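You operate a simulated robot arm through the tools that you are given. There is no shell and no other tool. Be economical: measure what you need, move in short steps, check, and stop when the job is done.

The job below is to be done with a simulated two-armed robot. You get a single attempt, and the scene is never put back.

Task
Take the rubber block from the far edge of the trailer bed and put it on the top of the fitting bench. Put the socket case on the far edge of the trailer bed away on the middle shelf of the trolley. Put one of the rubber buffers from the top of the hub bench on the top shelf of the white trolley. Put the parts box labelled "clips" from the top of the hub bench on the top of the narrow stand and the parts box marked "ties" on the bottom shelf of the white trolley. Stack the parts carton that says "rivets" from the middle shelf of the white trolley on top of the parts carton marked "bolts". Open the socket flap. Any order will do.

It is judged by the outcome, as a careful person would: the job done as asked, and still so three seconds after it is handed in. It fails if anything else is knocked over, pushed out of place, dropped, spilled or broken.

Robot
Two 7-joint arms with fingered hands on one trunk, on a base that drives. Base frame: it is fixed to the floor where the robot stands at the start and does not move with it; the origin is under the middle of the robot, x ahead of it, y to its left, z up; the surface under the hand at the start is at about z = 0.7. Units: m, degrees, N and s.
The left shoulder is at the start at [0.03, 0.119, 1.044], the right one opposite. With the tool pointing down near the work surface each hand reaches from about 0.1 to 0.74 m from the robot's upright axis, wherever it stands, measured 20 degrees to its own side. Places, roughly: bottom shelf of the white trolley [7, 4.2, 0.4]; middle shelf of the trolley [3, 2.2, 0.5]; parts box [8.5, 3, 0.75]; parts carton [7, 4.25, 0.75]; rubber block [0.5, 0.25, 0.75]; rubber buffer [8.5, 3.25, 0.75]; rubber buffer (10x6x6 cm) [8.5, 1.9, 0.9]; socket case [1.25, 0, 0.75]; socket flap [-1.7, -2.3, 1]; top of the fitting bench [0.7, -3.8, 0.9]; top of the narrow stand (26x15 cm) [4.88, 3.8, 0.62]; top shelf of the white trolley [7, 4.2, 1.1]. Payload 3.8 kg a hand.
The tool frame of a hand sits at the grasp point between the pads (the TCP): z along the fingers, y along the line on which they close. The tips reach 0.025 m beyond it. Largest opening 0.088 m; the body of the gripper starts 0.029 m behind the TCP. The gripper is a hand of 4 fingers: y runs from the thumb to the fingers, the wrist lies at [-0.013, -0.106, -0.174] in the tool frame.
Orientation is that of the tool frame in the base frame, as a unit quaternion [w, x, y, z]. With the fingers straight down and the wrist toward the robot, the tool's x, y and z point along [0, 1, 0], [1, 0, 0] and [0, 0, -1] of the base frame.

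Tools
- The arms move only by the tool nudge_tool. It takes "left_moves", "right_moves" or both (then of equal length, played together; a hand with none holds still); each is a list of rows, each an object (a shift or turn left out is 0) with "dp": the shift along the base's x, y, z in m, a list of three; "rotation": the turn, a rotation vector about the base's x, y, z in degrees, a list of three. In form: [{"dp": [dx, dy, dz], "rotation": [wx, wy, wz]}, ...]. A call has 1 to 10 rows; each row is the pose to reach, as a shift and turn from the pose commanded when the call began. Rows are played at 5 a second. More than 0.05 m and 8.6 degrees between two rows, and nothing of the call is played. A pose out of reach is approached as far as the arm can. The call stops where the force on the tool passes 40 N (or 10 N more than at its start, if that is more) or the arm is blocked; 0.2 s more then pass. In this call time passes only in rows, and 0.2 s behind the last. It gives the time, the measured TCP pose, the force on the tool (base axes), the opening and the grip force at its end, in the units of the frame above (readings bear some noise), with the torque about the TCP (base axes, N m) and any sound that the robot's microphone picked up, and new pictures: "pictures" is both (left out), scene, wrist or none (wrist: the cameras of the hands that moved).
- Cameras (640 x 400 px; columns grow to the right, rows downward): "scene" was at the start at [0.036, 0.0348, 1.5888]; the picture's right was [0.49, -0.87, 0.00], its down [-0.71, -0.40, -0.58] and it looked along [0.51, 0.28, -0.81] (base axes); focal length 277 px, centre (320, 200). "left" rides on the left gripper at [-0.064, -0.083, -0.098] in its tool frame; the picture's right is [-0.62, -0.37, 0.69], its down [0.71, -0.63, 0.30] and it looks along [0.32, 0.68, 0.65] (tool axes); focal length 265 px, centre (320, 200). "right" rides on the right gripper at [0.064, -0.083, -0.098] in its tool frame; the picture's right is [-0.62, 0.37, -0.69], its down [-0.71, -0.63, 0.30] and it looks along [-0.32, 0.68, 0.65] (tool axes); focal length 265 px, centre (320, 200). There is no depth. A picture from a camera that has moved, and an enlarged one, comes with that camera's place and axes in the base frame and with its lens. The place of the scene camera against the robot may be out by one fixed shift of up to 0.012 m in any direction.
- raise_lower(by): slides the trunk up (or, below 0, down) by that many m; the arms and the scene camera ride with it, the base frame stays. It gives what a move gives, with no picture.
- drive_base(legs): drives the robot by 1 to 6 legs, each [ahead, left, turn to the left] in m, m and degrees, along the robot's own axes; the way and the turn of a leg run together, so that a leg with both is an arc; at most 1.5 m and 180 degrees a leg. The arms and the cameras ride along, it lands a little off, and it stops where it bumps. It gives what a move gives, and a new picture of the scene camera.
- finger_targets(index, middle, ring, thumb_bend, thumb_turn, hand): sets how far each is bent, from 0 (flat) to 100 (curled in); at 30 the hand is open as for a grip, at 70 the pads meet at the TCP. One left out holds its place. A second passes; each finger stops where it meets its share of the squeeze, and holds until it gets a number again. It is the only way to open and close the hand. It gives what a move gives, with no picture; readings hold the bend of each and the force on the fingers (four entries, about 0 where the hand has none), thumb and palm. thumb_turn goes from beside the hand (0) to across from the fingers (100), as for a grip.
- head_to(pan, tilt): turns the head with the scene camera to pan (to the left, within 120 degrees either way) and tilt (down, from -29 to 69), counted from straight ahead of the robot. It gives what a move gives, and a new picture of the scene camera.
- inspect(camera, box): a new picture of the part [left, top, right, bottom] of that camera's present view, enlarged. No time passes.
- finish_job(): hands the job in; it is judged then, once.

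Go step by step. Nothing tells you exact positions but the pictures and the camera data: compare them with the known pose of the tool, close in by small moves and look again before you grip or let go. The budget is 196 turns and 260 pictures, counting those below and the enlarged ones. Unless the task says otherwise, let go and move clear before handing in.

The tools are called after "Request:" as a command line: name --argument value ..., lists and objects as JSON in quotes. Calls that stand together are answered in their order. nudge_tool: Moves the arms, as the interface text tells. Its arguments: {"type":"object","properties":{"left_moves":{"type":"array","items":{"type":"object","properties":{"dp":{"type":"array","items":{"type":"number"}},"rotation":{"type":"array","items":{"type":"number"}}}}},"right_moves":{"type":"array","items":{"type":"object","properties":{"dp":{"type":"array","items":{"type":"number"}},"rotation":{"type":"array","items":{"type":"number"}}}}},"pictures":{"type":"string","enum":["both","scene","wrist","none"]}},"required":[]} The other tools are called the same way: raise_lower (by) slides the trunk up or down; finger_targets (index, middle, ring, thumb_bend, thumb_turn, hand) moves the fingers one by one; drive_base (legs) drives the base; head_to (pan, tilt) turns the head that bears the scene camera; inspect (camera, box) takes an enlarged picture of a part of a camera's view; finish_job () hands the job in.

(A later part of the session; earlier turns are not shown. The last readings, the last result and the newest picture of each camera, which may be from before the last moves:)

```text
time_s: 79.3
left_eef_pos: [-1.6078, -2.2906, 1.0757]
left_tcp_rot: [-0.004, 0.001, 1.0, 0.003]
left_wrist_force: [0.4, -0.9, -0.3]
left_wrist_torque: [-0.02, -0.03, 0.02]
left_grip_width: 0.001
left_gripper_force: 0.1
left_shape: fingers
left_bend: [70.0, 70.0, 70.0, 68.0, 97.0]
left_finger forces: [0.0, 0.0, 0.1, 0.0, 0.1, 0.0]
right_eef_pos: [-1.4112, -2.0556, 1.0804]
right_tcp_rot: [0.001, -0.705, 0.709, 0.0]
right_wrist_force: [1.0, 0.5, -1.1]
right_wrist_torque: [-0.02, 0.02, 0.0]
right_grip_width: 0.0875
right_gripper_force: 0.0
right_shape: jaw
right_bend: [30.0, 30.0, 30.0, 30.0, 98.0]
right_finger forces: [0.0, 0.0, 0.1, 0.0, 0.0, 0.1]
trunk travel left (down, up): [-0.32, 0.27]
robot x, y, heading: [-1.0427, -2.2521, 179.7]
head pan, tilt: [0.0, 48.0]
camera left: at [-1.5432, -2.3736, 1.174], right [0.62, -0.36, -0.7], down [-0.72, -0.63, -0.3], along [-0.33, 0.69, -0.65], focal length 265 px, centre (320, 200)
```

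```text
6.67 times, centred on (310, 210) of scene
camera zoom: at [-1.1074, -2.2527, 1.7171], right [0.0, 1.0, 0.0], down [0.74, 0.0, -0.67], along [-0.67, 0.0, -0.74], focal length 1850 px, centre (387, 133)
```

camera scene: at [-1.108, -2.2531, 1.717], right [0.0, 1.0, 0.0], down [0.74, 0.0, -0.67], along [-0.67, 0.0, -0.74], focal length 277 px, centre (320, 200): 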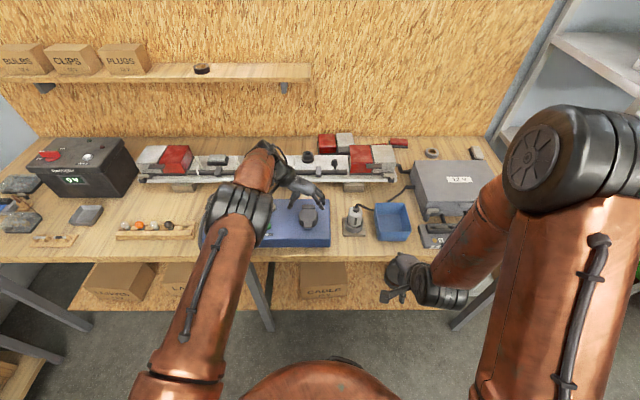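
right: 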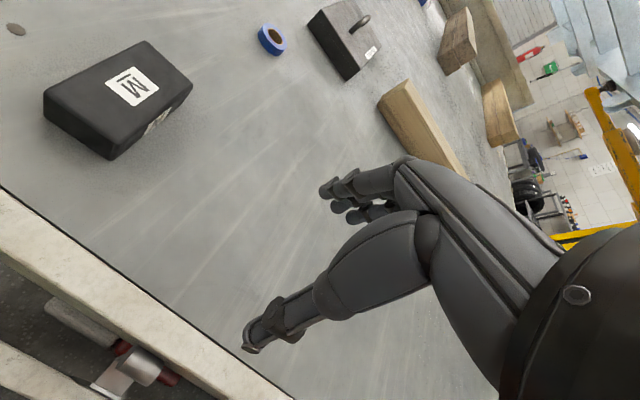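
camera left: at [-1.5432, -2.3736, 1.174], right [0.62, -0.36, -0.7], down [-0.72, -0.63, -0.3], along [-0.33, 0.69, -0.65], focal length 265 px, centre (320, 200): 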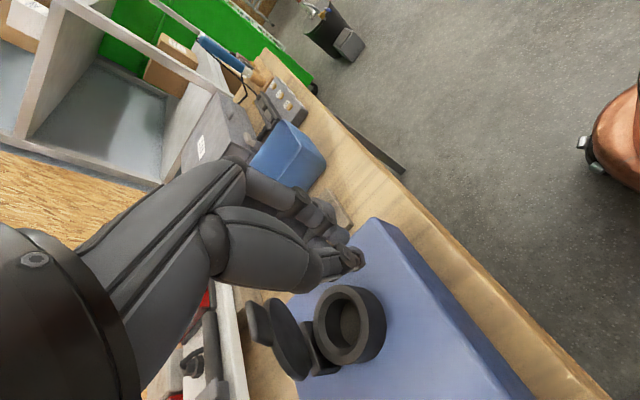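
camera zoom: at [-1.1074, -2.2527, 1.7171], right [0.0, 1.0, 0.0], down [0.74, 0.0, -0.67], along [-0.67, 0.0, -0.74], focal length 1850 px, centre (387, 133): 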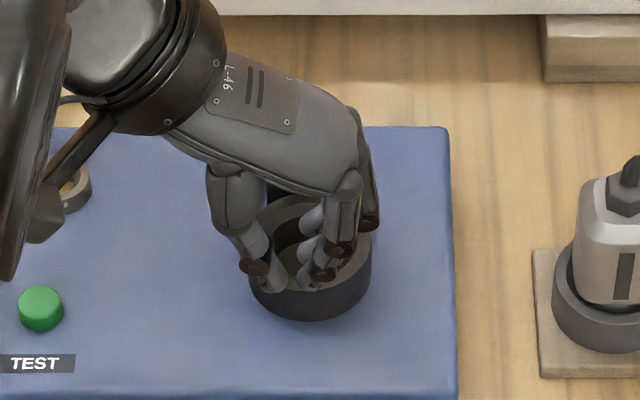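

The wrist view shows the flap about upright. I'll push it a little further back at tip height.

Request:
nudge_tool --left_moves '[{"dp": [-0.02, 0, 0]}, {"dp": [-0.04, 0, 0]}, {"dp": [-0.055, 0, 0]}, {"dp": [-0.07, 0, 0]}]' --pictures "none"

Request:
nudge_tool --left_moves '[{"dp": [0.03, 0, 0.02]}, {"dp": [0.07, -0.005, 0.04]}, {"dp": [0.11, -0.02, 0.05]}, {"dp": [0.15, -0.04, 0.06]}, {"dp": [0.19, -0.06, 0.06]}, {"dp": [0.23, -0.08, 0.06]}]' --pictures "none"

Request:
inspect --camera "scene" --box '[250, 170, 370, 245]'

```text
time_s: 80.3
left_eef_pos: [-1.6777, -2.2933, 1.0774]
left_tcp_rot: [-0.002, 0.0, 1.0, 0.003]
left_wrist_force: [0.5, -1.0, -0.3]
left_wrist_torque: [-0.01, -0.02, 0.01]
left_grip_width: 0.001
left_gripper_force: 0.2
left_shape: fingers
left_bend: [70.0, 70.0, 70.0, 68.0, 97.0]
left_finger forces: [0.0, 0.0, 0.0, 0.0, 0.0, 0.1]
right_eef_pos: [-1.4134, -2.0558, 1.0799]
right_tcp_rot: [0.001, -0.705, 0.709, -0.001]
right_wrist_force: [0.8, -0.2, -0.1]
right_wrist_torque: [0.01, 0.03, 0.03]
right_grip_width: 0.0875
right_gripper_force: 0.1
right_shape: jaw
right_bend: [30.0, 30.0, 30.0, 30.0, 98.0]
right_finger forces: [0.0, 0.0, 0.1, 0.1, 0.0, 0.0]
trunk travel left (down, up): [-0.32, 0.27]
robot x, y, heading: [-1.0391, -2.2535, 179.9]
head pan, tilt: [0.0, 48.0]
```

```text
time_s: 81.7
left_eef_pos: [-1.4451, -2.3709, 1.1406]
left_tcp_rot: [-0.005, 0.001, 1.0, 0.002]
left_wrist_force: [0.1, -0.1, 0.0]
left_wrist_torque: [0.02, 0.03, 0.0]
left_grip_width: 0.0012
left_gripper_force: 0.0
left_shape: fingers
left_bend: [70.0, 70.0, 70.0, 68.0, 97.0]
left_finger forces: [0.0, 0.2, 0.1, 0.0, 0.0, 0.0]
right_eef_pos: [-1.4124, -2.0552, 1.0801]
right_tcp_rot: [0.001, -0.706, 0.709, 0.001]
right_wrist_force: [0.0, 0.7, 0.1]
right_wrist_torque: [0.01, 0.03, -0.04]
right_grip_width: 0.0876
right_gripper_force: 0.0
right_shape: jaw
right_bend: [30.0, 30.0, 30.0, 30.0, 98.0]
right_finger forces: [0.0, 0.0, 0.1, 0.0, 0.1, 0.1]
trunk travel left (down, up): [-0.32, 0.27]
robot x, y, heading: [-1.0414, -2.2534, 179.6]
head pan, tilt: [0.0, 48.0]
```

```text
5.33 times, centred on (310, 208) of scene
camera zoom: at [-1.1056, -2.2533, 1.7171], right [0.01, 1.0, 0.0], down [0.74, 0.0, -0.67], along [-0.67, 0.0, -0.74], focal length 1480 px, centre (373, 160)
```

zoom: 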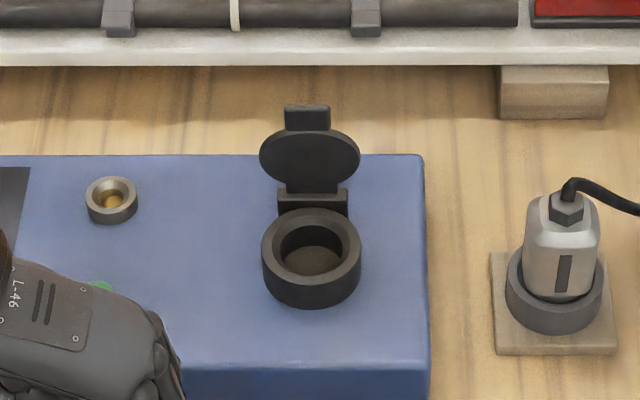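

The flap is now open past vertical and stays. Next is the socket case; I'll back off, strafe along the trailer's end to its left side, and turn to face the case.

Request:
finger_targets --hand "left" --index 30 --middle 30 --ring 30 --thumb_bend 30

Request:
drive_base --legs '[[-0.5, 0, 0], [0, -1.1, 0], [0, -1.1, 0], [0, -1.0, 0]]'

Request:
head_to --pan -110 --tilt 35

```text
time_s: 82.7
left_eef_pos: [-1.4464, -2.3705, 1.1389]
left_tcp_rot: [-0.004, 0.0, 1.0, 0.003]
left_wrist_force: [-0.3, -0.3, 0.3]
left_wrist_torque: [0.0, 0.01, 0.0]
left_grip_width: 0.0845
left_gripper_force: 0.0
left_shape: fingers
left_bend: [30.0, 30.0, 30.0, 30.0, 97.0]
left_finger forces: [0.0, 0.1, 0.0, 0.0, 0.1, 0.0]
right_eef_pos: [-1.4128, -2.0546, 1.0792]
right_tcp_rot: [0.0, -0.705, 0.709, -0.001]
right_wrist_force: [-0.2, -0.1, -0.2]
right_wrist_torque: [0.01, 0.01, 0.01]
right_grip_width: 0.0876
right_gripper_force: 0.0
right_shape: jaw
right_bend: [30.0, 30.0, 30.0, 30.0, 98.0]
right_finger forces: [0.0, 0.1, 0.1, 0.1, 0.1, 0.1]
trunk travel left (down, up): [-0.32, 0.27]
robot x, y, heading: [-1.0428, -2.2498, 179.7]
head pan, tilt: [0.0, 48.0]
```

```text
time_s: 100.7
left_eef_pos: [-0.8509, 0.7811, 1.1387]
left_tcp_rot: [-0.003, 0.015, 1.0, 0.003]
left_wrist_force: [0.3, 0.0, 0.0]
left_wrist_torque: [-0.01, 0.0, 0.03]
left_grip_width: 0.0847
left_gripper_force: 0.0
left_shape: fingers
left_bend: [30.0, 30.0, 30.0, 30.0, 97.0]
left_finger forces: [0.1, 0.0, 0.0, 0.0, 0.0, 0.0]
right_eef_pos: [-0.8067, 1.0939, 1.0787]
right_tcp_rot: [0.0, -0.695, 0.719, 0.0]
right_wrist_force: [0.1, -0.1, -0.3]
right_wrist_torque: [-0.01, -0.01, 0.01]
right_grip_width: 0.0876
right_gripper_force: 0.1
right_shape: jaw
right_bend: [30.0, 30.0, 30.0, 30.0, 98.0]
right_finger forces: [0.0, 0.1, 0.0, 0.0, 0.0, 0.1]
trunk travel left (down, up): [-0.32, 0.27]
robot x, y, heading: [-0.4393, 0.8891, 178.0]
head pan, tilt: [0.0, 48.0]
camera scene: at [-0.5078, 0.8885, 1.7171], right [0.04, 1.0, 0.0], down [0.74, -0.03, -0.67], along [-0.67, 0.02, -0.74], focal length 277 px, centre (320, 200)
```

scene: 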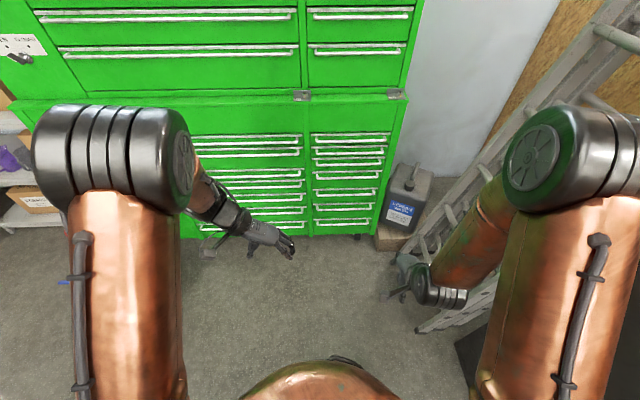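

```text
time_s: 102.6
left_eef_pos: [-0.8521, 0.7805, 1.1398]
left_tcp_rot: [-0.004, 0.015, 1.0, 0.002]
left_wrist_force: [0.4, 0.0, -0.4]
left_wrist_torque: [0.01, -0.03, 0.0]
left_grip_width: 0.0843
left_gripper_force: 0.1
left_shape: fingers
left_bend: [30.0, 30.0, 30.0, 30.0, 97.0]
left_finger forces: [0.1, 0.0, 0.0, 0.0, 0.0, 0.0]
right_eef_pos: [-0.8058, 1.0945, 1.0798]
right_tcp_rot: [0.0, -0.694, 0.72, 0.0]
right_wrist_force: [-0.7, -0.2, -0.9]
right_wrist_torque: [0.01, -0.01, -0.03]
right_grip_width: 0.0875
right_gripper_force: 0.0
right_shape: jaw
right_bend: [30.0, 30.0, 30.0, 30.0, 98.0]
right_finger forces: [0.1, 0.1, 0.0, 0.0, 0.0, 0.0]
trunk travel left (down, up): [-0.32, 0.27]
robot x, y, heading: [-0.4409, 0.8877, 178.2]
head pan, tilt: [-110.0, 35.0]
camera scene: at [-0.3961, 0.9671, 1.7361], right [0.93, -0.37, 0.0], down [-0.21, -0.53, -0.82], along [0.31, 0.76, -0.57], focal length 277 px, centre (320, 200)
```

scene: 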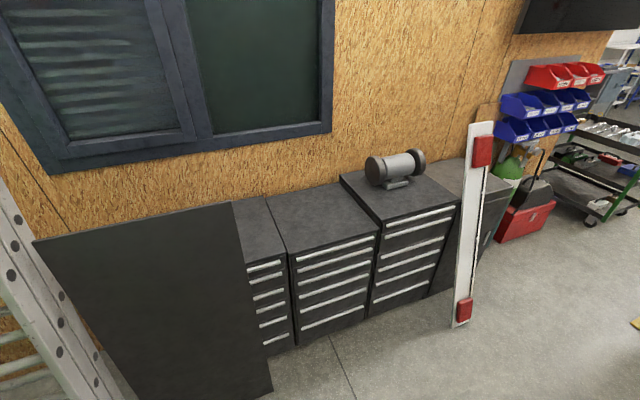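

The corridor is clear. I'll turn to face the trailer and strafe along its left side to the case.

Request:
drive_base --legs '[[0, 0, 91.8], [0, 0.8, 0], [0, 0.84, 0]]'

Request:
head_to --pan 0 --tilt 50

Request:
head_to --pan 115 --tilt 25

```text
time_s: 108.5
left_eef_pos: [-0.103, 0.5076, 1.1398]
left_tcp_rot: [0.007, 0.723, -0.691, 0.001]
left_wrist_force: [1.3, 0.8, -0.1]
left_wrist_torque: [-0.04, 0.01, 0.05]
left_grip_width: 0.0848
left_gripper_force: 0.0
left_shape: fingers
left_bend: [30.0, 30.0, 30.0, 30.0, 97.0]
left_finger forces: [0.0, 0.0, 0.0, 0.0, 0.0, 0.0]
right_eef_pos: [-0.4192, 0.5305, 1.0805]
right_tcp_rot: [0.001, 1.0, 0.02, -0.001]
right_wrist_force: [0.9, 0.8, -0.3]
right_wrist_torque: [0.0, 0.02, -0.04]
right_grip_width: 0.0879
right_gripper_force: 0.0
right_shape: jaw
right_bend: [30.0, 30.0, 30.0, 30.0, 98.0]
right_finger forces: [0.1, 0.0, 0.0, 0.0, 0.0, 0.1]
trunk travel left (down, up): [-0.32, 0.27]
robot x, y, heading: [-0.2413, 0.9107, -87.7]
head pan, tilt: [-110.0, 35.0]
stopped in leg 2: the robot was blocked; the commanded pose is now the measured one
camera scene: at [-0.3315, 0.958, 1.7362], right [0.3, 0.95, 0.0], down [0.54, -0.18, -0.82], along [-0.78, 0.25, -0.57], focal length 277 px, centre (320, 200)
```

scene: 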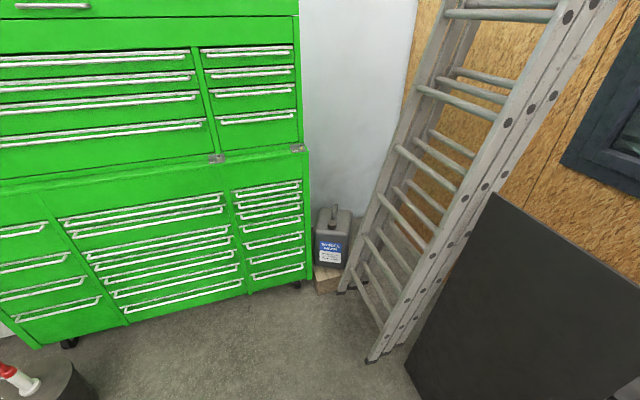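

```text
time_s: 110.4
left_eef_pos: [-0.1063, 0.5063, 1.1392]
left_tcp_rot: [0.005, 0.722, -0.692, 0.002]
left_wrist_force: [-0.6, 0.6, 1.6]
left_wrist_torque: [-0.02, -0.02, -0.01]
left_grip_width: 0.0845
left_gripper_force: 0.1
left_shape: fingers
left_bend: [30.0, 30.0, 30.0, 30.0, 97.0]
left_finger forces: [0.0, 0.0, 0.0, 0.0, 0.2, 0.1]
right_eef_pos: [-0.4217, 0.5284, 1.0792]
right_tcp_rot: [-0.001, 1.0, 0.02, 0.0]
right_wrist_force: [0.0, 0.8, -0.4]
right_wrist_torque: [0.01, 0.02, -0.02]
right_grip_width: 0.0878
right_gripper_force: 0.1
right_shape: jaw
right_bend: [30.0, 30.0, 30.0, 30.0, 98.0]
right_finger forces: [0.0, 0.0, 0.0, 0.0, 0.0, 0.1]
trunk travel left (down, up): [-0.32, 0.27]
robot x, y, heading: [-0.2406, 0.9089, -87.5]
head pan, tilt: [0.0, 50.0]
camera scene: at [-0.2482, 0.8506, 1.7144], right [-1.0, -0.04, 0.0], down [-0.03, 0.77, -0.64], along [0.03, -0.64, -0.77], focal length 277 px, centre (320, 200)
```

scene: 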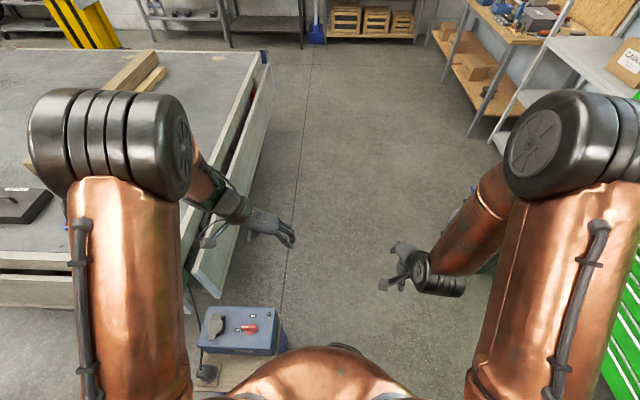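

```text
time_s: 112.4
left_eef_pos: [-0.1059, 0.5069, 1.1394]
left_tcp_rot: [0.005, 0.723, -0.691, 0.001]
left_wrist_force: [0.4, -0.7, 0.7]
left_wrist_torque: [-0.02, -0.02, -0.01]
left_grip_width: 0.0846
left_gripper_force: 0.1
left_shape: fingers
left_bend: [30.0, 30.0, 30.0, 30.0, 97.0]
left_finger forces: [0.0, 0.1, 0.0, 0.0, 0.0, 0.0]
right_eef_pos: [-0.4207, 0.528, 1.08]
right_tcp_rot: [0.0, 1.0, 0.02, 0.0]
right_wrist_force: [-0.6, 1.0, -0.7]
right_wrist_torque: [-0.01, -0.02, 0.02]
right_grip_width: 0.0876
right_gripper_force: 0.1
right_shape: jaw
right_bend: [30.0, 30.0, 30.0, 30.0, 98.0]
right_finger forces: [0.1, 0.0, 0.0, 0.1, 0.0, 0.0]
trunk travel left (down, up): [-0.32, 0.27]
robot x, y, heading: [-0.2415, 0.9081, -87.7]
head pan, tilt: [115.0, 25.0]
camera scene: at [-0.1693, 0.9699, 1.7519], right [0.46, -0.89, 0.0], down [-0.38, -0.19, -0.91], along [0.81, 0.41, -0.42], focal length 277 px, centre (320, 200)
```

scene: 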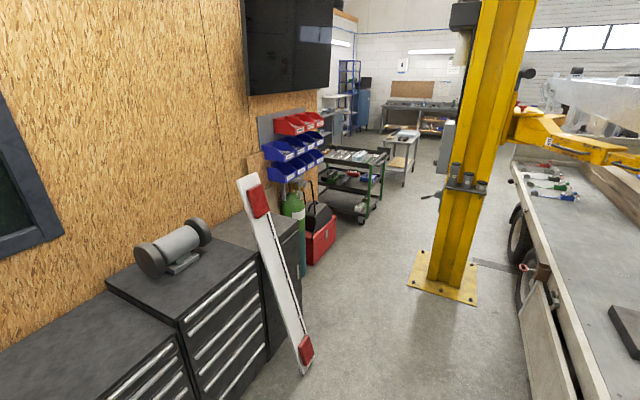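

I bumped into something: a blue box on a wooden base near [0.1, 0.55]. I'll look down at it closely before going around.

Request:
head_to --pan 40 --tilt 65

```text
time_s: 113.8
left_eef_pos: [-0.1055, 0.5071, 1.1397]
left_tcp_rot: [0.006, 0.723, -0.691, 0.002]
left_wrist_force: [0.1, -0.3, -1.1]
left_wrist_torque: [-0.02, 0.0, -0.02]
left_grip_width: 0.0846
left_gripper_force: 0.0
left_shape: fingers
left_bend: [30.0, 30.0, 30.0, 30.0, 97.0]
left_finger forces: [0.1, 0.1, 0.0, 0.0, 0.0, 0.0]
right_eef_pos: [-0.4222, 0.5288, 1.0792]
right_tcp_rot: [-0.001, 1.0, 0.02, 0.0]
right_wrist_force: [-0.3, 0.1, 0.5]
right_wrist_torque: [-0.03, 0.03, 0.02]
right_grip_width: 0.0877
right_gripper_force: 0.1
right_shape: jaw
right_bend: [30.0, 30.0, 30.0, 30.0, 98.0]
right_finger forces: [0.0, 0.1, 0.0, 0.1, 0.1, 0.0]
trunk travel left (down, up): [-0.32, 0.27]
robot x, y, heading: [-0.2449, 0.9134, -87.3]
head pan, tilt: [40.0, 65.0]
camera scene: at [-0.2103, 0.8828, 1.6963], right [-0.74, -0.67, 0.0], down [-0.61, 0.67, -0.42], along [0.28, -0.31, -0.91], focal length 277 px, centre (320, 200)
```

scene: 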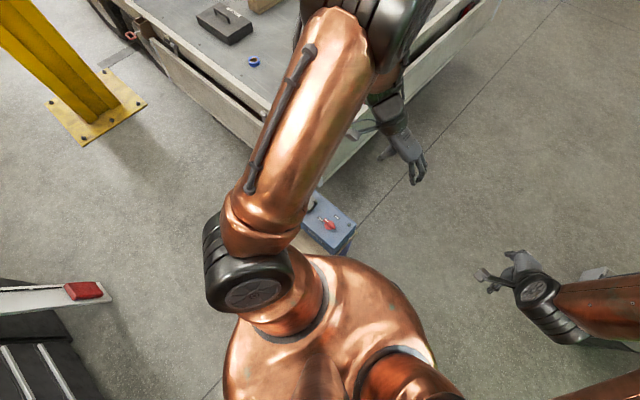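

The box stands by the trailer corner and my base corner touched it; it looks upright. I'll back away from it, go to y≈1.08 between box and leaning beam, then strafe past.

Request:
drive_base --legs '[[0, -0.06, 0], [-0.18, 0, -2.6], [0, 0.7, 0], [0, 0.75, 0]]'

Request:
head_to --pan -70 --tilt 50

```text
time_s: 123.0
left_eef_pos: [1.2671, 0.6656, 1.1401]
left_tcp_rot: [0.005, 0.709, -0.705, 0.001]
left_wrist_force: [-0.1, 0.0, 0.2]
left_wrist_torque: [0.0, 0.01, -0.01]
left_grip_width: 0.0844
left_gripper_force: 0.1
left_shape: fingers
left_bend: [30.0, 30.0, 30.0, 30.0, 97.0]
left_finger forces: [0.0, 0.0, 0.0, 0.0, 0.0, 0.0]
right_eef_pos: [0.9519, 0.7008, 1.0794]
right_tcp_rot: [-0.001, 1.0, 0.001, -0.001]
right_wrist_force: [0.0, 0.9, 0.1]
right_wrist_torque: [0.01, -0.01, 0.02]
right_grip_width: 0.0878
right_gripper_force: 0.1
right_shape: jaw
right_bend: [30.0, 30.0, 30.0, 30.0, 98.0]
right_finger forces: [0.0, 0.0, 0.0, 0.0, 0.0, 0.1]
trunk travel left (down, up): [-0.32, 0.27]
robot x, y, heading: [1.1448, 1.0726, -89.7]
head pan, tilt: [40.0, 65.0]
camera scene: at [1.1768, 1.0457, 1.6962], right [-0.76, -0.64, 0.0], down [-0.58, 0.69, -0.42], along [0.27, -0.32, -0.91], focal length 277 px, centre (320, 200)
```

scene: 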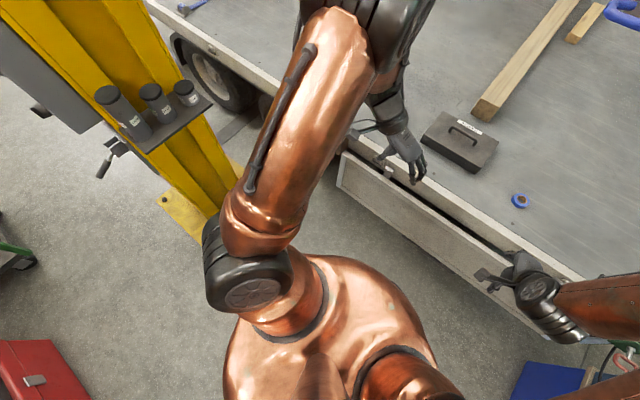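

```text
time_s: 124.9
left_eef_pos: [1.2671, 0.6659, 1.1397]
left_tcp_rot: [0.005, 0.71, -0.705, 0.001]
left_wrist_force: [0.3, 0.3, -0.5]
left_wrist_torque: [0.02, 0.02, 0.02]
left_grip_width: 0.0847
left_gripper_force: 0.2
left_shape: fingers
left_bend: [30.0, 30.0, 30.0, 30.0, 97.0]
left_finger forces: [0.0, 0.1, 0.0, 0.1, 0.1, 0.1]
right_eef_pos: [0.9512, 0.6999, 1.079]
right_tcp_rot: [-0.001, 1.0, 0.001, 0.0]
right_wrist_force: [0.2, -0.5, 0.3]
right_wrist_torque: [-0.03, -0.03, -0.03]
right_grip_width: 0.0874
right_gripper_force: 0.0
right_shape: jaw
right_bend: [30.0, 30.0, 30.0, 30.0, 98.0]
right_finger forces: [0.0, 0.1, 0.1, 0.1, 0.0, 0.0]
trunk travel left (down, up): [-0.32, 0.27]
robot x, y, heading: [1.1458, 1.0723, -89.8]
head pan, tilt: [-70.0, 50.0]
camera scene: at [1.065, 1.0656, 1.7144], right [-0.34, 0.94, 0.0], down [0.72, 0.26, -0.64], along [-0.6, -0.22, -0.77], focal length 277 px, centre (320, 200)
```

scene: 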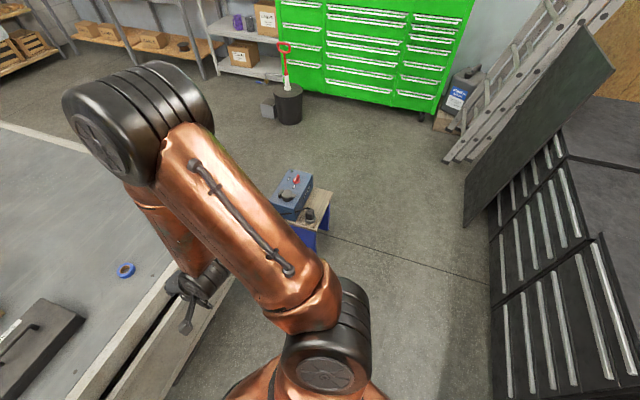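

The way is clear and the case is in front. I'll position so the case handle is slightly right of centre, as close as the trailer side allows, and lower the trunk again.

Request:
drive_base --legs '[[0, 0.25, 0], [0.22, 0, 0]]'

Request:
raise_lower --by -0.12

Request:
head_to --pan -10 --tilt 48

```text
time_s: 128.0
left_eef_pos: [1.5181, 0.4643, 1.1353]
left_tcp_rot: [-0.003, 0.71, -0.704, -0.006]
left_wrist_force: [0.1, -0.2, 0.0]
left_wrist_torque: [0.03, 0.03, 0.0]
left_grip_width: 0.0845
left_gripper_force: 0.0
left_shape: fingers
left_bend: [30.0, 30.0, 30.0, 30.0, 98.0]
left_finger forces: [0.1, 0.0, 0.1, 0.0, 0.1, 0.0]
right_eef_pos: [1.2028, 0.4908, 1.0802]
right_tcp_rot: [0.0, 1.0, -0.001, 0.001]
right_wrist_force: [-0.5, 0.4, -0.2]
right_wrist_torque: [-0.01, 0.0, -0.01]
right_grip_width: 0.0874
right_gripper_force: 0.1
right_shape: jaw
right_bend: [30.0, 30.0, 30.0, 30.0, 98.0]
right_finger forces: [0.0, 0.0, 0.1, 0.1, 0.0, 0.2]
trunk travel left (down, up): [-0.32, 0.27]
robot x, y, heading: [1.3962, 0.8604, -90.1]
head pan, tilt: [-70.0, 50.0]
stopped in leg 2: the robot was blocked; the commanded pose is now the measured one
camera scene: at [1.317, 0.8574, 1.7144], right [-0.34, 0.94, 0.0], down [0.72, 0.26, -0.64], along [-0.6, -0.22, -0.77], focal length 277 px, centre (320, 200)
```

scene: 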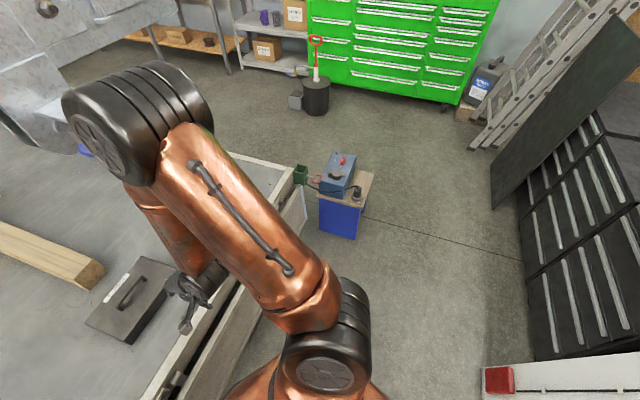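

```text
time_s: 129.5
left_eef_pos: [1.5183, 0.4614, 1.0158]
left_tcp_rot: [-0.002, 0.71, -0.704, -0.006]
left_wrist_force: [0.4, -0.4, -0.6]
left_wrist_torque: [-0.01, 0.0, 0.01]
left_grip_width: 0.0845
left_gripper_force: 0.1
left_shape: fingers
left_bend: [30.0, 30.0, 30.0, 30.0, 98.0]
left_finger forces: [0.1, 0.0, 0.1, 0.0, 0.0, 0.0]
right_eef_pos: [1.204, 0.4892, 0.9593]
right_tcp_rot: [-0.001, 1.0, 0.001, 0.0]
right_wrist_force: [-0.4, -0.1, 1.2]
right_wrist_torque: [-0.05, 0.01, -0.01]
right_grip_width: 0.0875
right_gripper_force: 0.1
right_shape: jaw
right_bend: [30.0, 30.0, 30.0, 30.0, 98.0]
right_finger forces: [0.0, 0.1, 0.1, 0.0, 0.1, 0.1]
trunk travel left (down, up): [-0.2, 0.39]
robot x, y, heading: [1.3942, 0.8608, -90.3]
head pan, tilt: [-70.0, 50.0]
```

```text
time_s: 130.8
left_eef_pos: [1.5192, 0.4608, 1.0154]
left_tcp_rot: [-0.002, 0.71, -0.704, -0.006]
left_wrist_force: [0.4, 0.3, 0.5]
left_wrist_torque: [-0.01, 0.0, 0.02]
left_grip_width: 0.0848
left_gripper_force: 0.0
left_shape: fingers
left_bend: [30.0, 30.0, 30.0, 30.0, 98.0]
left_finger forces: [0.0, 0.0, 0.1, 0.0, 0.1, 0.0]
right_eef_pos: [1.2045, 0.489, 0.9592]
right_tcp_rot: [-0.001, 1.0, 0.0, 0.0]
right_wrist_force: [0.0, -0.3, 1.1]
right_wrist_torque: [0.0, 0.0, -0.01]
right_grip_width: 0.0877
right_gripper_force: 0.0
right_shape: jaw
right_bend: [30.0, 30.0, 30.0, 30.0, 98.0]
right_finger forces: [0.1, 0.1, 0.1, 0.1, 0.0, 0.0]
trunk travel left (down, up): [-0.2, 0.39]
robot x, y, heading: [1.4002, 0.8603, -90.1]
head pan, tilt: [-10.0, 48.0]
camera scene: at [1.3766, 0.8033, 1.5971], right [-0.98, 0.18, 0.0], down [0.13, 0.73, -0.67], along [-0.12, -0.66, -0.74], focal length 277 px, centre (320, 200)
```

scene: 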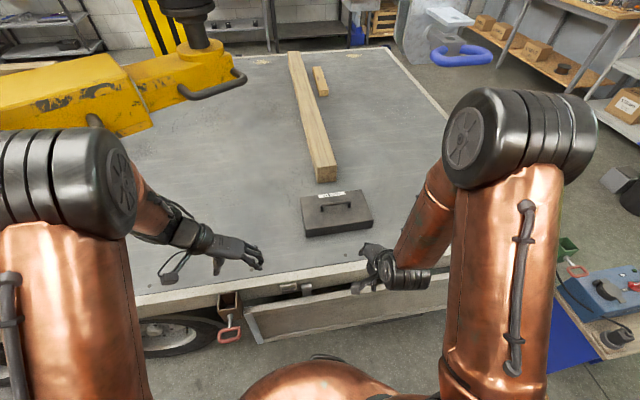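

The handle is near [1.195, 0.11, 0.775], at the edge of reach. I'll bring the right hand over it while tilting the fingers forward 40 degrees.

Request:
nudge_tool --right_moves '[{"dp": [-0.001, -0.035, 0], "rotation": [-5, 0, 0]}, {"dp": [-0.002, -0.07, 0], "rotation": [-10, 0, 0]}, {"dp": [-0.004, -0.105, 0], "rotation": [-15, 0, 0]}, {"dp": [-0.006, -0.14, 0], "rotation": [-20, 0, 0]}, {"dp": [-0.008, -0.175, -0.01], "rotation": [-25, 0, 0]}, {"dp": [-0.01, -0.21, -0.02], "rotation": [-30, 0, 0]}, {"dp": [-0.01, -0.245, -0.03], "rotation": [-35, 0, 0]}, {"dp": [-0.01, -0.28, -0.04], "rotation": [-40, 0, 0]}, {"dp": [-0.01, -0.31, -0.06], "rotation": [-40, 0, 0]}]' --pictures "both"

```text
time_s: 132.8
left_eef_pos: [1.5187, 0.4603, 1.0154]
left_tcp_rot: [-0.002, 0.71, -0.704, -0.006]
left_wrist_force: [0.1, 0.2, -0.2]
left_wrist_torque: [0.01, -0.02, 0.0]
left_grip_width: 0.0845
left_gripper_force: 0.1
left_shape: fingers
left_bend: [30.0, 30.0, 30.0, 30.0, 98.0]
left_finger forces: [0.1, 0.0, 0.1, 0.1, 0.0, 0.0]
right_eef_pos: [1.195, 0.176, 0.901]
right_tcp_rot: [0.342, 0.94, 0.0, 0.0]
right_wrist_force: [0.3, 0.0, -0.2]
right_wrist_torque: [0.01, 0.02, -0.03]
right_grip_width: 0.0878
right_gripper_force: 0.1
right_shape: jaw
right_bend: [30.0, 30.0, 30.0, 30.0, 98.0]
right_finger forces: [0.0, 0.0, 0.1, 0.0, 0.0, 0.0]
trunk travel left (down, up): [-0.2, 0.39]
robot x, y, heading: [1.3978, 0.8598, -90.1]
head pan, tilt: [-10.0, 48.0]
camera scene: at [1.3767, 0.8024, 1.5971], right [-0.98, 0.17, 0.0], down [0.13, 0.73, -0.67], along [-0.12, -0.66, -0.74], focal length 277 px, centre (320, 200)
camera right: at [1.2586, 0.3021, 0.9223], right [-0.62, 0.16, 0.77], down [-0.71, 0.29, -0.64], along [-0.32, -0.94, -0.06], focal length 265 px, centre (320, 200)
```

scene: 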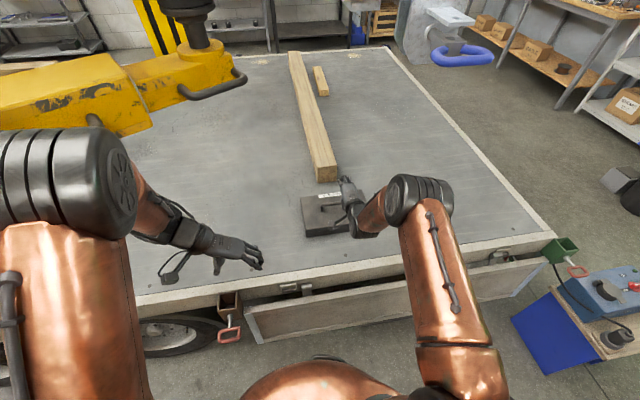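
right: 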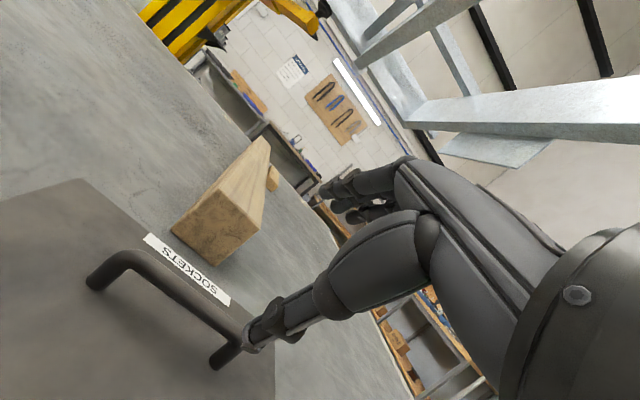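

The handle bar runs along x at about [1.20, 0.107, 0.777]. I'll narrow the hand's opening and come down along the finger direction toward it.

Request:
finger_targets --hand "right" --index 46 --middle 46 --ring 46 --thumb_bend 48

Request:
nudge_tool --right_moves '[{"dp": [0.002, -0.01, -0.025]}, {"dp": [0.004, -0.02, -0.045]}, {"dp": [0.005, -0.026, -0.07]}]' --pictures "wrist"

Request:
inspect --camera "scene" --box '[290, 160, 390, 240]'

```text
time_s: 133.8
left_eef_pos: [1.5185, 0.4607, 1.0159]
left_tcp_rot: [-0.002, 0.71, -0.704, -0.006]
left_wrist_force: [0.3, 0.6, -0.2]
left_wrist_torque: [0.0, 0.02, 0.0]
left_grip_width: 0.0845
left_gripper_force: 0.0
left_shape: fingers
left_bend: [30.0, 30.0, 30.0, 30.0, 98.0]
left_finger forces: [0.0, 0.0, 0.1, 0.0, 0.0, 0.0]
right_eef_pos: [1.1946, 0.1762, 0.9011]
right_tcp_rot: [0.341, 0.94, -0.001, 0.001]
right_wrist_force: [0.4, -0.6, 0.2]
right_wrist_torque: [0.01, 0.03, 0.02]
right_grip_width: 0.0488
right_gripper_force: 0.2
right_shape: fingers
right_bend: [46.0, 46.0, 46.0, 48.0, 98.0]
right_finger forces: [0.0, 0.0, 0.1, 0.0, 0.0, 0.0]
trunk travel left (down, up): [-0.2, 0.39]
robot x, y, heading: [1.3995, 0.8641, -89.8]
head pan, tilt: [-10.0, 48.0]
```

```text
time_s: 134.6
left_eef_pos: [1.5177, 0.4604, 1.0156]
left_tcp_rot: [-0.002, 0.711, -0.703, -0.007]
left_wrist_force: [0.6, 0.5, 0.4]
left_wrist_torque: [0.02, -0.04, -0.01]
left_grip_width: 0.0846
left_gripper_force: 0.1
left_shape: fingers
left_bend: [30.0, 30.0, 30.0, 30.0, 98.0]
left_finger forces: [0.0, 0.0, 0.1, 0.1, 0.0, 0.0]
right_eef_pos: [1.2009, 0.1529, 0.8283]
right_tcp_rot: [0.341, 0.94, 0.0, 0.001]
right_wrist_force: [-0.3, 0.5, -0.1]
right_wrist_torque: [-0.01, 0.03, -0.02]
right_grip_width: 0.0489
right_gripper_force: 0.1
right_shape: fingers
right_bend: [46.0, 46.0, 46.0, 48.0, 98.0]
right_finger forces: [0.1, 0.0, 0.0, 0.1, 0.0, 0.0]
trunk travel left (down, up): [-0.2, 0.39]
robot x, y, heading: [1.3981, 0.862, -90.1]
head pan, tilt: [-10.0, 48.0]
camera right: at [1.2646, 0.2799, 0.8504], right [-0.62, 0.16, 0.77], down [-0.71, 0.29, -0.64], along [-0.32, -0.94, -0.06], focal length 265 px, centre (320, 200)
```

right: 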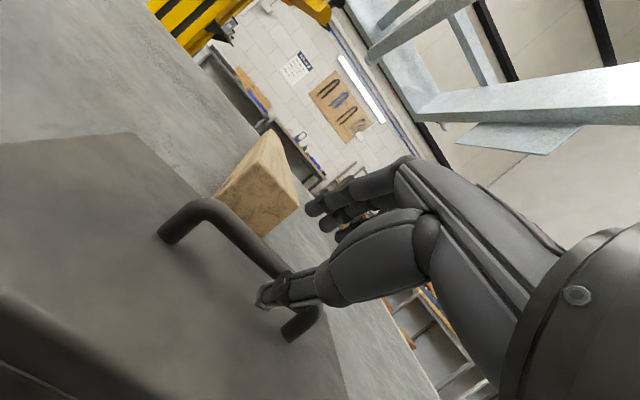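

```text
5.00 times, centred on (340, 200) of scene
camera zoom: at [1.3765, 0.8027, 1.5971], right [-0.98, 0.17, 0.0], down [0.13, 0.73, -0.67], along [-0.12, -0.66, -0.74], focal length 1387 px, centre (220, 200)
```

zoom: 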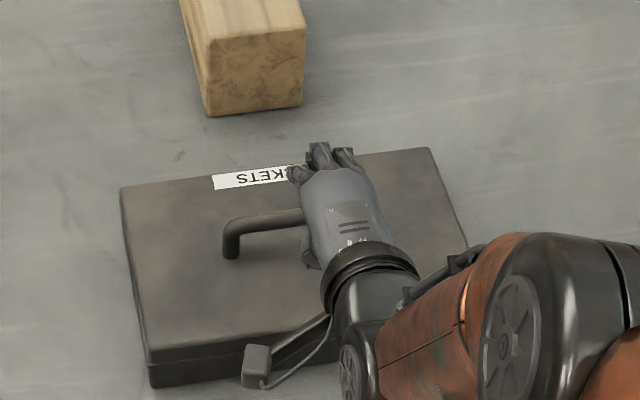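

The bar's top is at about z 0.788, y 0.118. I'll advance along the finger direction in small steps.

Request:
nudge_tool --right_moves '[{"dp": [0, -0.01, -0.012]}, {"dp": [0, -0.018, -0.024]}, {"dp": [0, -0.025, -0.034]}, {"dp": [0, -0.03, -0.041]}]' --pictures "wrist"

Request:
inspect --camera "scene" --box '[290, 160, 390, 240]'

```text
time_s: 135.6
left_eef_pos: [1.5179, 0.4622, 1.016]
left_tcp_rot: [-0.002, 0.71, -0.704, -0.005]
left_wrist_force: [0.1, -0.1, 0.2]
left_wrist_torque: [0.01, 0.0, 0.02]
left_grip_width: 0.0847
left_gripper_force: 0.0
left_shape: fingers
left_bend: [30.0, 30.0, 30.0, 30.0, 98.0]
left_finger forces: [0.0, 0.1, 0.0, 0.1, 0.1, 0.0]
right_eef_pos: [1.2009, 0.1237, 0.7917]
right_tcp_rot: [0.345, 0.939, -0.001, 0.0]
right_wrist_force: [0.7, 2.8, 14.0]
right_wrist_torque: [0.2, -0.05, 0.02]
right_grip_width: 0.0379
right_gripper_force: 7.4
right_shape: fingers
right_bend: [46.0, 46.0, 46.0, 57.0, 98.0]
right_finger forces: [0.1, 0.0, 0.0, 0.0, 14.4, 0.0]
trunk travel left (down, up): [-0.2, 0.39]
robot x, y, heading: [1.395, 0.8611, -90.0]
head pan, tilt: [-10.0, 48.0]
camera right: at [1.2637, 0.2507, 0.8131], right [-0.62, 0.17, 0.77], down [-0.71, 0.28, -0.64], along [-0.33, -0.94, -0.06], focal length 265 px, centre (320, 200)
```

right: 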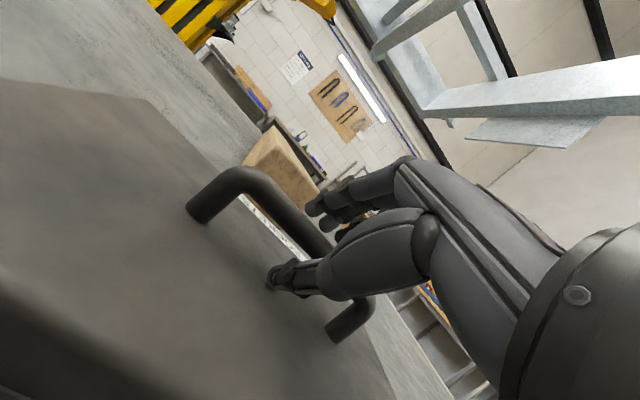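

```text
5.00 times, centred on (340, 200) of scene
camera zoom: at [1.3773, 0.806, 1.5974], right [-0.98, 0.17, 0.0], down [0.13, 0.73, -0.67], along [-0.12, -0.66, -0.74], focal length 1387 px, centre (220, 200)
```

zoom: 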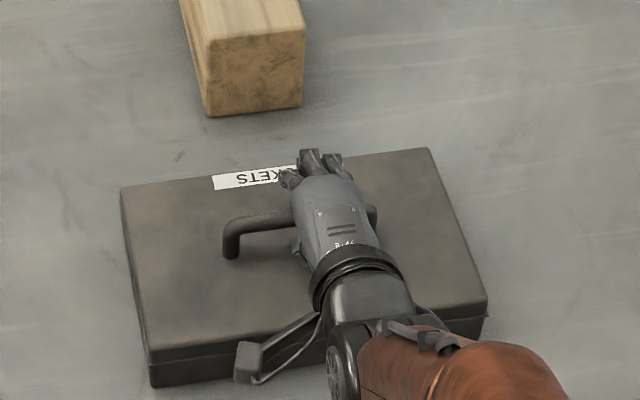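

The thumb just touches the case lid under the bar. I'll rise 5 mm, centre along the handle, and close.

Request:
nudge_tool --right_moves '[{"dp": [0.005, -0.001, 0.005]}, {"dp": [0.018, -0.002, 0.005]}]' --pictures "none"

Request:
finger_targets --hand "right" --index 75 --middle 75 --ring 75 --thumb_bend 75

Request:
inspect --camera "right" --box '[140, 120, 460, 380]'

Request:
inspect --camera "scene" --box '[290, 160, 390, 240]'

```text
time_s: 136.2
left_eef_pos: [1.5186, 0.4619, 1.0156]
left_tcp_rot: [-0.002, 0.71, -0.704, -0.006]
left_wrist_force: [-0.5, -0.4, -1.1]
left_wrist_torque: [0.01, 0.01, 0.03]
left_grip_width: 0.0846
left_gripper_force: 0.0
left_shape: fingers
left_bend: [30.0, 30.0, 30.0, 30.0, 98.0]
left_finger forces: [0.1, 0.0, 0.1, 0.0, 0.1, 0.0]
right_eef_pos: [1.2189, 0.1216, 0.7933]
right_tcp_rot: [0.342, 0.94, 0.0, 0.001]
right_wrist_force: [-3.6, 1.5, 8.4]
right_wrist_torque: [0.09, 0.1, 0.01]
right_grip_width: 0.0401
right_gripper_force: 4.2
right_shape: fingers
right_bend: [46.0, 46.0, 46.0, 54.0, 100.0]
right_finger forces: [0.1, 0.1, 0.0, 0.1, 8.3, 0.1]
trunk travel left (down, up): [-0.2, 0.39]
robot x, y, heading: [1.4, 0.8626, -90.2]
head pan, tilt: [-10.0, 48.0]
```

```text
time_s: 137.2
left_eef_pos: [1.5177, 0.4599, 1.0161]
left_tcp_rot: [-0.002, 0.71, -0.704, -0.006]
left_wrist_force: [-0.2, 0.1, 0.2]
left_wrist_torque: [-0.02, 0.0, 0.02]
left_grip_width: 0.0845
left_gripper_force: 0.1
left_shape: fingers
left_bend: [30.0, 30.0, 30.0, 30.0, 98.0]
left_finger forces: [0.0, 0.0, 0.0, 0.0, 0.0, 0.0]
right_eef_pos: [1.2188, 0.1213, 0.7919]
right_tcp_rot: [0.341, 0.94, -0.001, 0.0]
right_wrist_force: [0.0, -0.6, 0.2]
right_wrist_torque: [-0.01, -0.06, 0.07]
right_grip_width: 0.0
right_gripper_force: 5.8
right_shape: fingers
right_bend: [74.0, 74.0, 74.0, 72.0, 97.0]
right_finger forces: [0.1, 1.7, 2.9, 0.1, 6.9, 0.1]
trunk travel left (down, up): [-0.2, 0.39]
robot x, y, heading: [1.3989, 0.8607, -90.0]
head pan, tilt: [-10.0, 48.0]
```

```text
1.54 times, centred on (300, 250) of right
camera zoom: at [1.2823, 0.2479, 0.8138], right [-0.62, 0.16, 0.77], down [-0.71, 0.29, -0.64], along [-0.32, -0.94, -0.07], focal length 408 px, centre (351, 123)
```

zoom: 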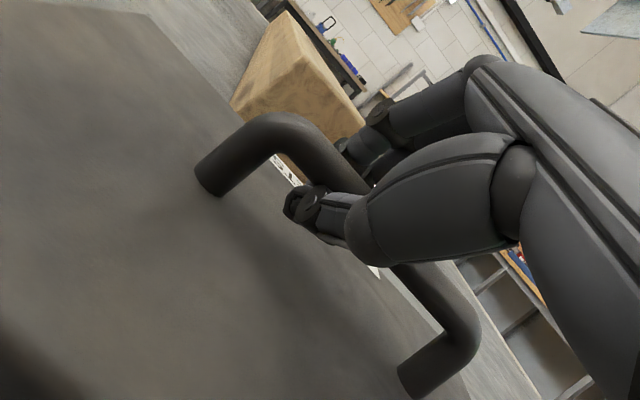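

```text
5.00 times, centred on (340, 200) of scene
camera zoom: at [1.3764, 0.802, 1.597], right [-0.98, 0.17, 0.0], down [0.13, 0.73, -0.67], along [-0.12, -0.66, -0.74], focal length 1387 px, centre (220, 200)
```

zoom: 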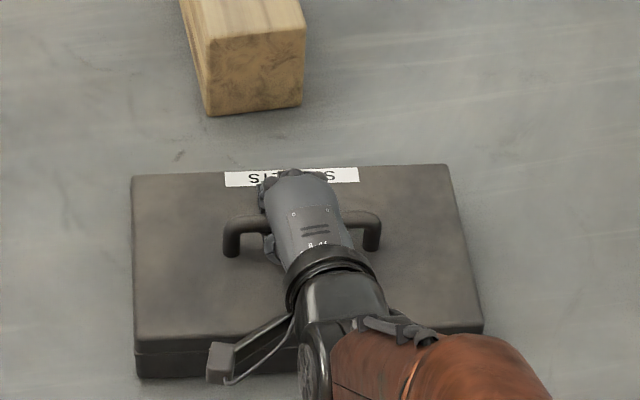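

The pads have met around or near the bar rather than on it. I'll lift a little to see whether the handle is caught in the finger loop.

Request:
nudge_tool --right_moves '[{"dp": [0, 0, 0.008]}, {"dp": [0, 0, 0.016]}, {"dp": [0, 0, 0.024]}]' --pictures "wrist"

Request:
inspect --camera "scene" --box '[290, 160, 390, 240]'

```text
time_s: 138.0
left_eef_pos: [1.5186, 0.4607, 1.0152]
left_tcp_rot: [-0.003, 0.71, -0.704, -0.007]
left_wrist_force: [-0.2, -0.1, 0.5]
left_wrist_torque: [0.0, -0.01, 0.0]
left_grip_width: 0.0847
left_gripper_force: 0.0
left_shape: fingers
left_bend: [30.0, 30.0, 30.0, 30.0, 98.0]
left_finger forces: [0.1, 0.0, 0.0, 0.0, 0.1, 0.0]
right_eef_pos: [1.2169, 0.1214, 0.8175]
right_tcp_rot: [0.34, 0.94, 0.0, 0.001]
right_wrist_force: [0.1, 0.0, -9.0]
right_wrist_torque: [-0.01, 0.01, 0.0]
right_grip_width: 0.0
right_gripper_force: 5.0
right_shape: fingers
right_bend: [74.0, 74.0, 74.0, 71.0, 96.0]
right_finger forces: [0.0, 1.7, 0.9, 0.0, 8.3, 0.0]
trunk travel left (down, up): [-0.2, 0.39]
robot x, y, heading: [1.3971, 0.864, -89.8]
head pan, tilt: [-10.0, 48.0]
camera right: at [1.2811, 0.2479, 0.8392], right [-0.62, 0.16, 0.77], down [-0.71, 0.29, -0.64], along [-0.32, -0.94, -0.06], focal length 265 px, centre (320, 200)
```

right: 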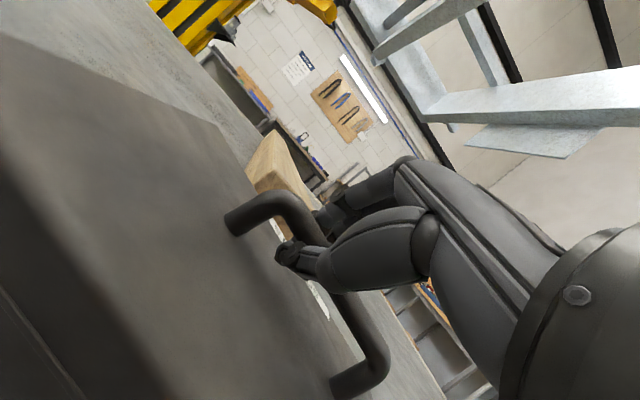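

```text
5.00 times, centred on (340, 200) of scene
camera zoom: at [1.3764, 0.802, 1.597], right [-0.98, 0.17, 0.0], down [0.13, 0.73, -0.67], along [-0.12, -0.66, -0.74], focal length 1387 px, centre (220, 200)
```

zoom: 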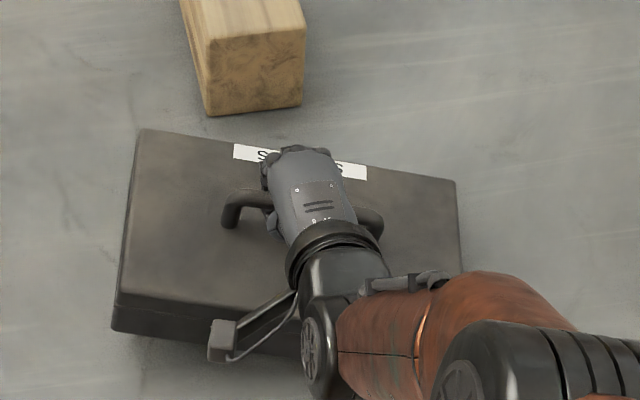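

The case hangs in the finger loop (about 0.9 kg) but loosely. I'll curl the fingers tighter around the bar.

Request:
finger_targets --hand "right" --index 100 --middle 100 --ring 100 --thumb_bend 90

Request:
inspect --camera "right" --box '[140, 120, 460, 380]'

Request:
inspect --camera "scene" --box '[290, 160, 390, 240]'

```text
time_s: 139.0
left_eef_pos: [1.5177, 0.4599, 1.0149]
left_tcp_rot: [-0.003, 0.71, -0.704, -0.006]
left_wrist_force: [-0.2, 0.3, -0.7]
left_wrist_torque: [0.0, -0.02, -0.03]
left_grip_width: 0.0847
left_gripper_force: 0.1
left_shape: fingers
left_bend: [30.0, 30.0, 30.0, 30.0, 98.0]
left_finger forces: [0.1, 0.0, 0.0, 0.0, 0.0, 0.0]
right_eef_pos: [1.2167, 0.1204, 0.8166]
right_tcp_rot: [0.341, 0.94, 0.0, 0.0]
right_wrist_force: [0.4, 1.3, -8.8]
right_wrist_torque: [-0.13, -0.05, -0.04]
right_grip_width: 0.0
right_gripper_force: 23.8
right_shape: fingers
right_bend: [85.0, 82.0, 100.0, 84.0, 90.0]
right_finger forces: [15.8, 9.3, 0.1, 0.0, 22.2, 0.0]
trunk travel left (down, up): [-0.2, 0.39]
robot x, y, heading: [1.3995, 0.8605, -90.2]
head pan, tilt: [-10.0, 48.0]
```

```text
1.54 times, centred on (300, 250) of right
camera zoom: at [1.2811, 0.2478, 0.8389], right [-0.62, 0.16, 0.77], down [-0.71, 0.29, -0.64], along [-0.32, -0.94, -0.06], focal length 408 px, centre (351, 123)
```

zoom: 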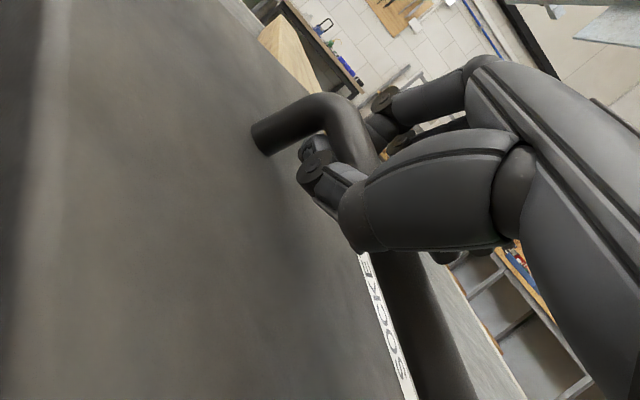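

```text
5.00 times, centred on (340, 200) of scene
camera zoom: at [1.3764, 0.8019, 1.597], right [-0.98, 0.17, 0.0], down [0.13, 0.73, -0.67], along [-0.12, -0.66, -0.74], focal length 1387 px, centre (220, 200)
```

zoom: 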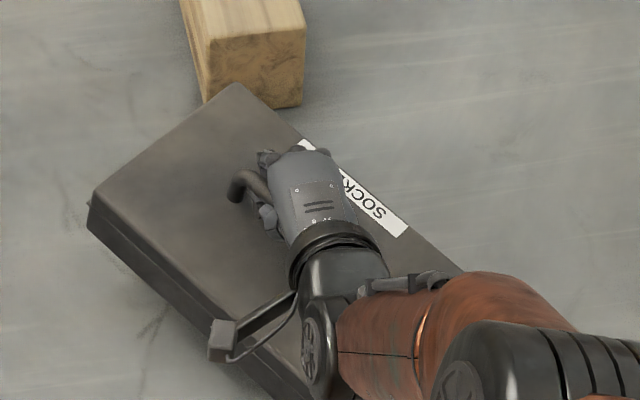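

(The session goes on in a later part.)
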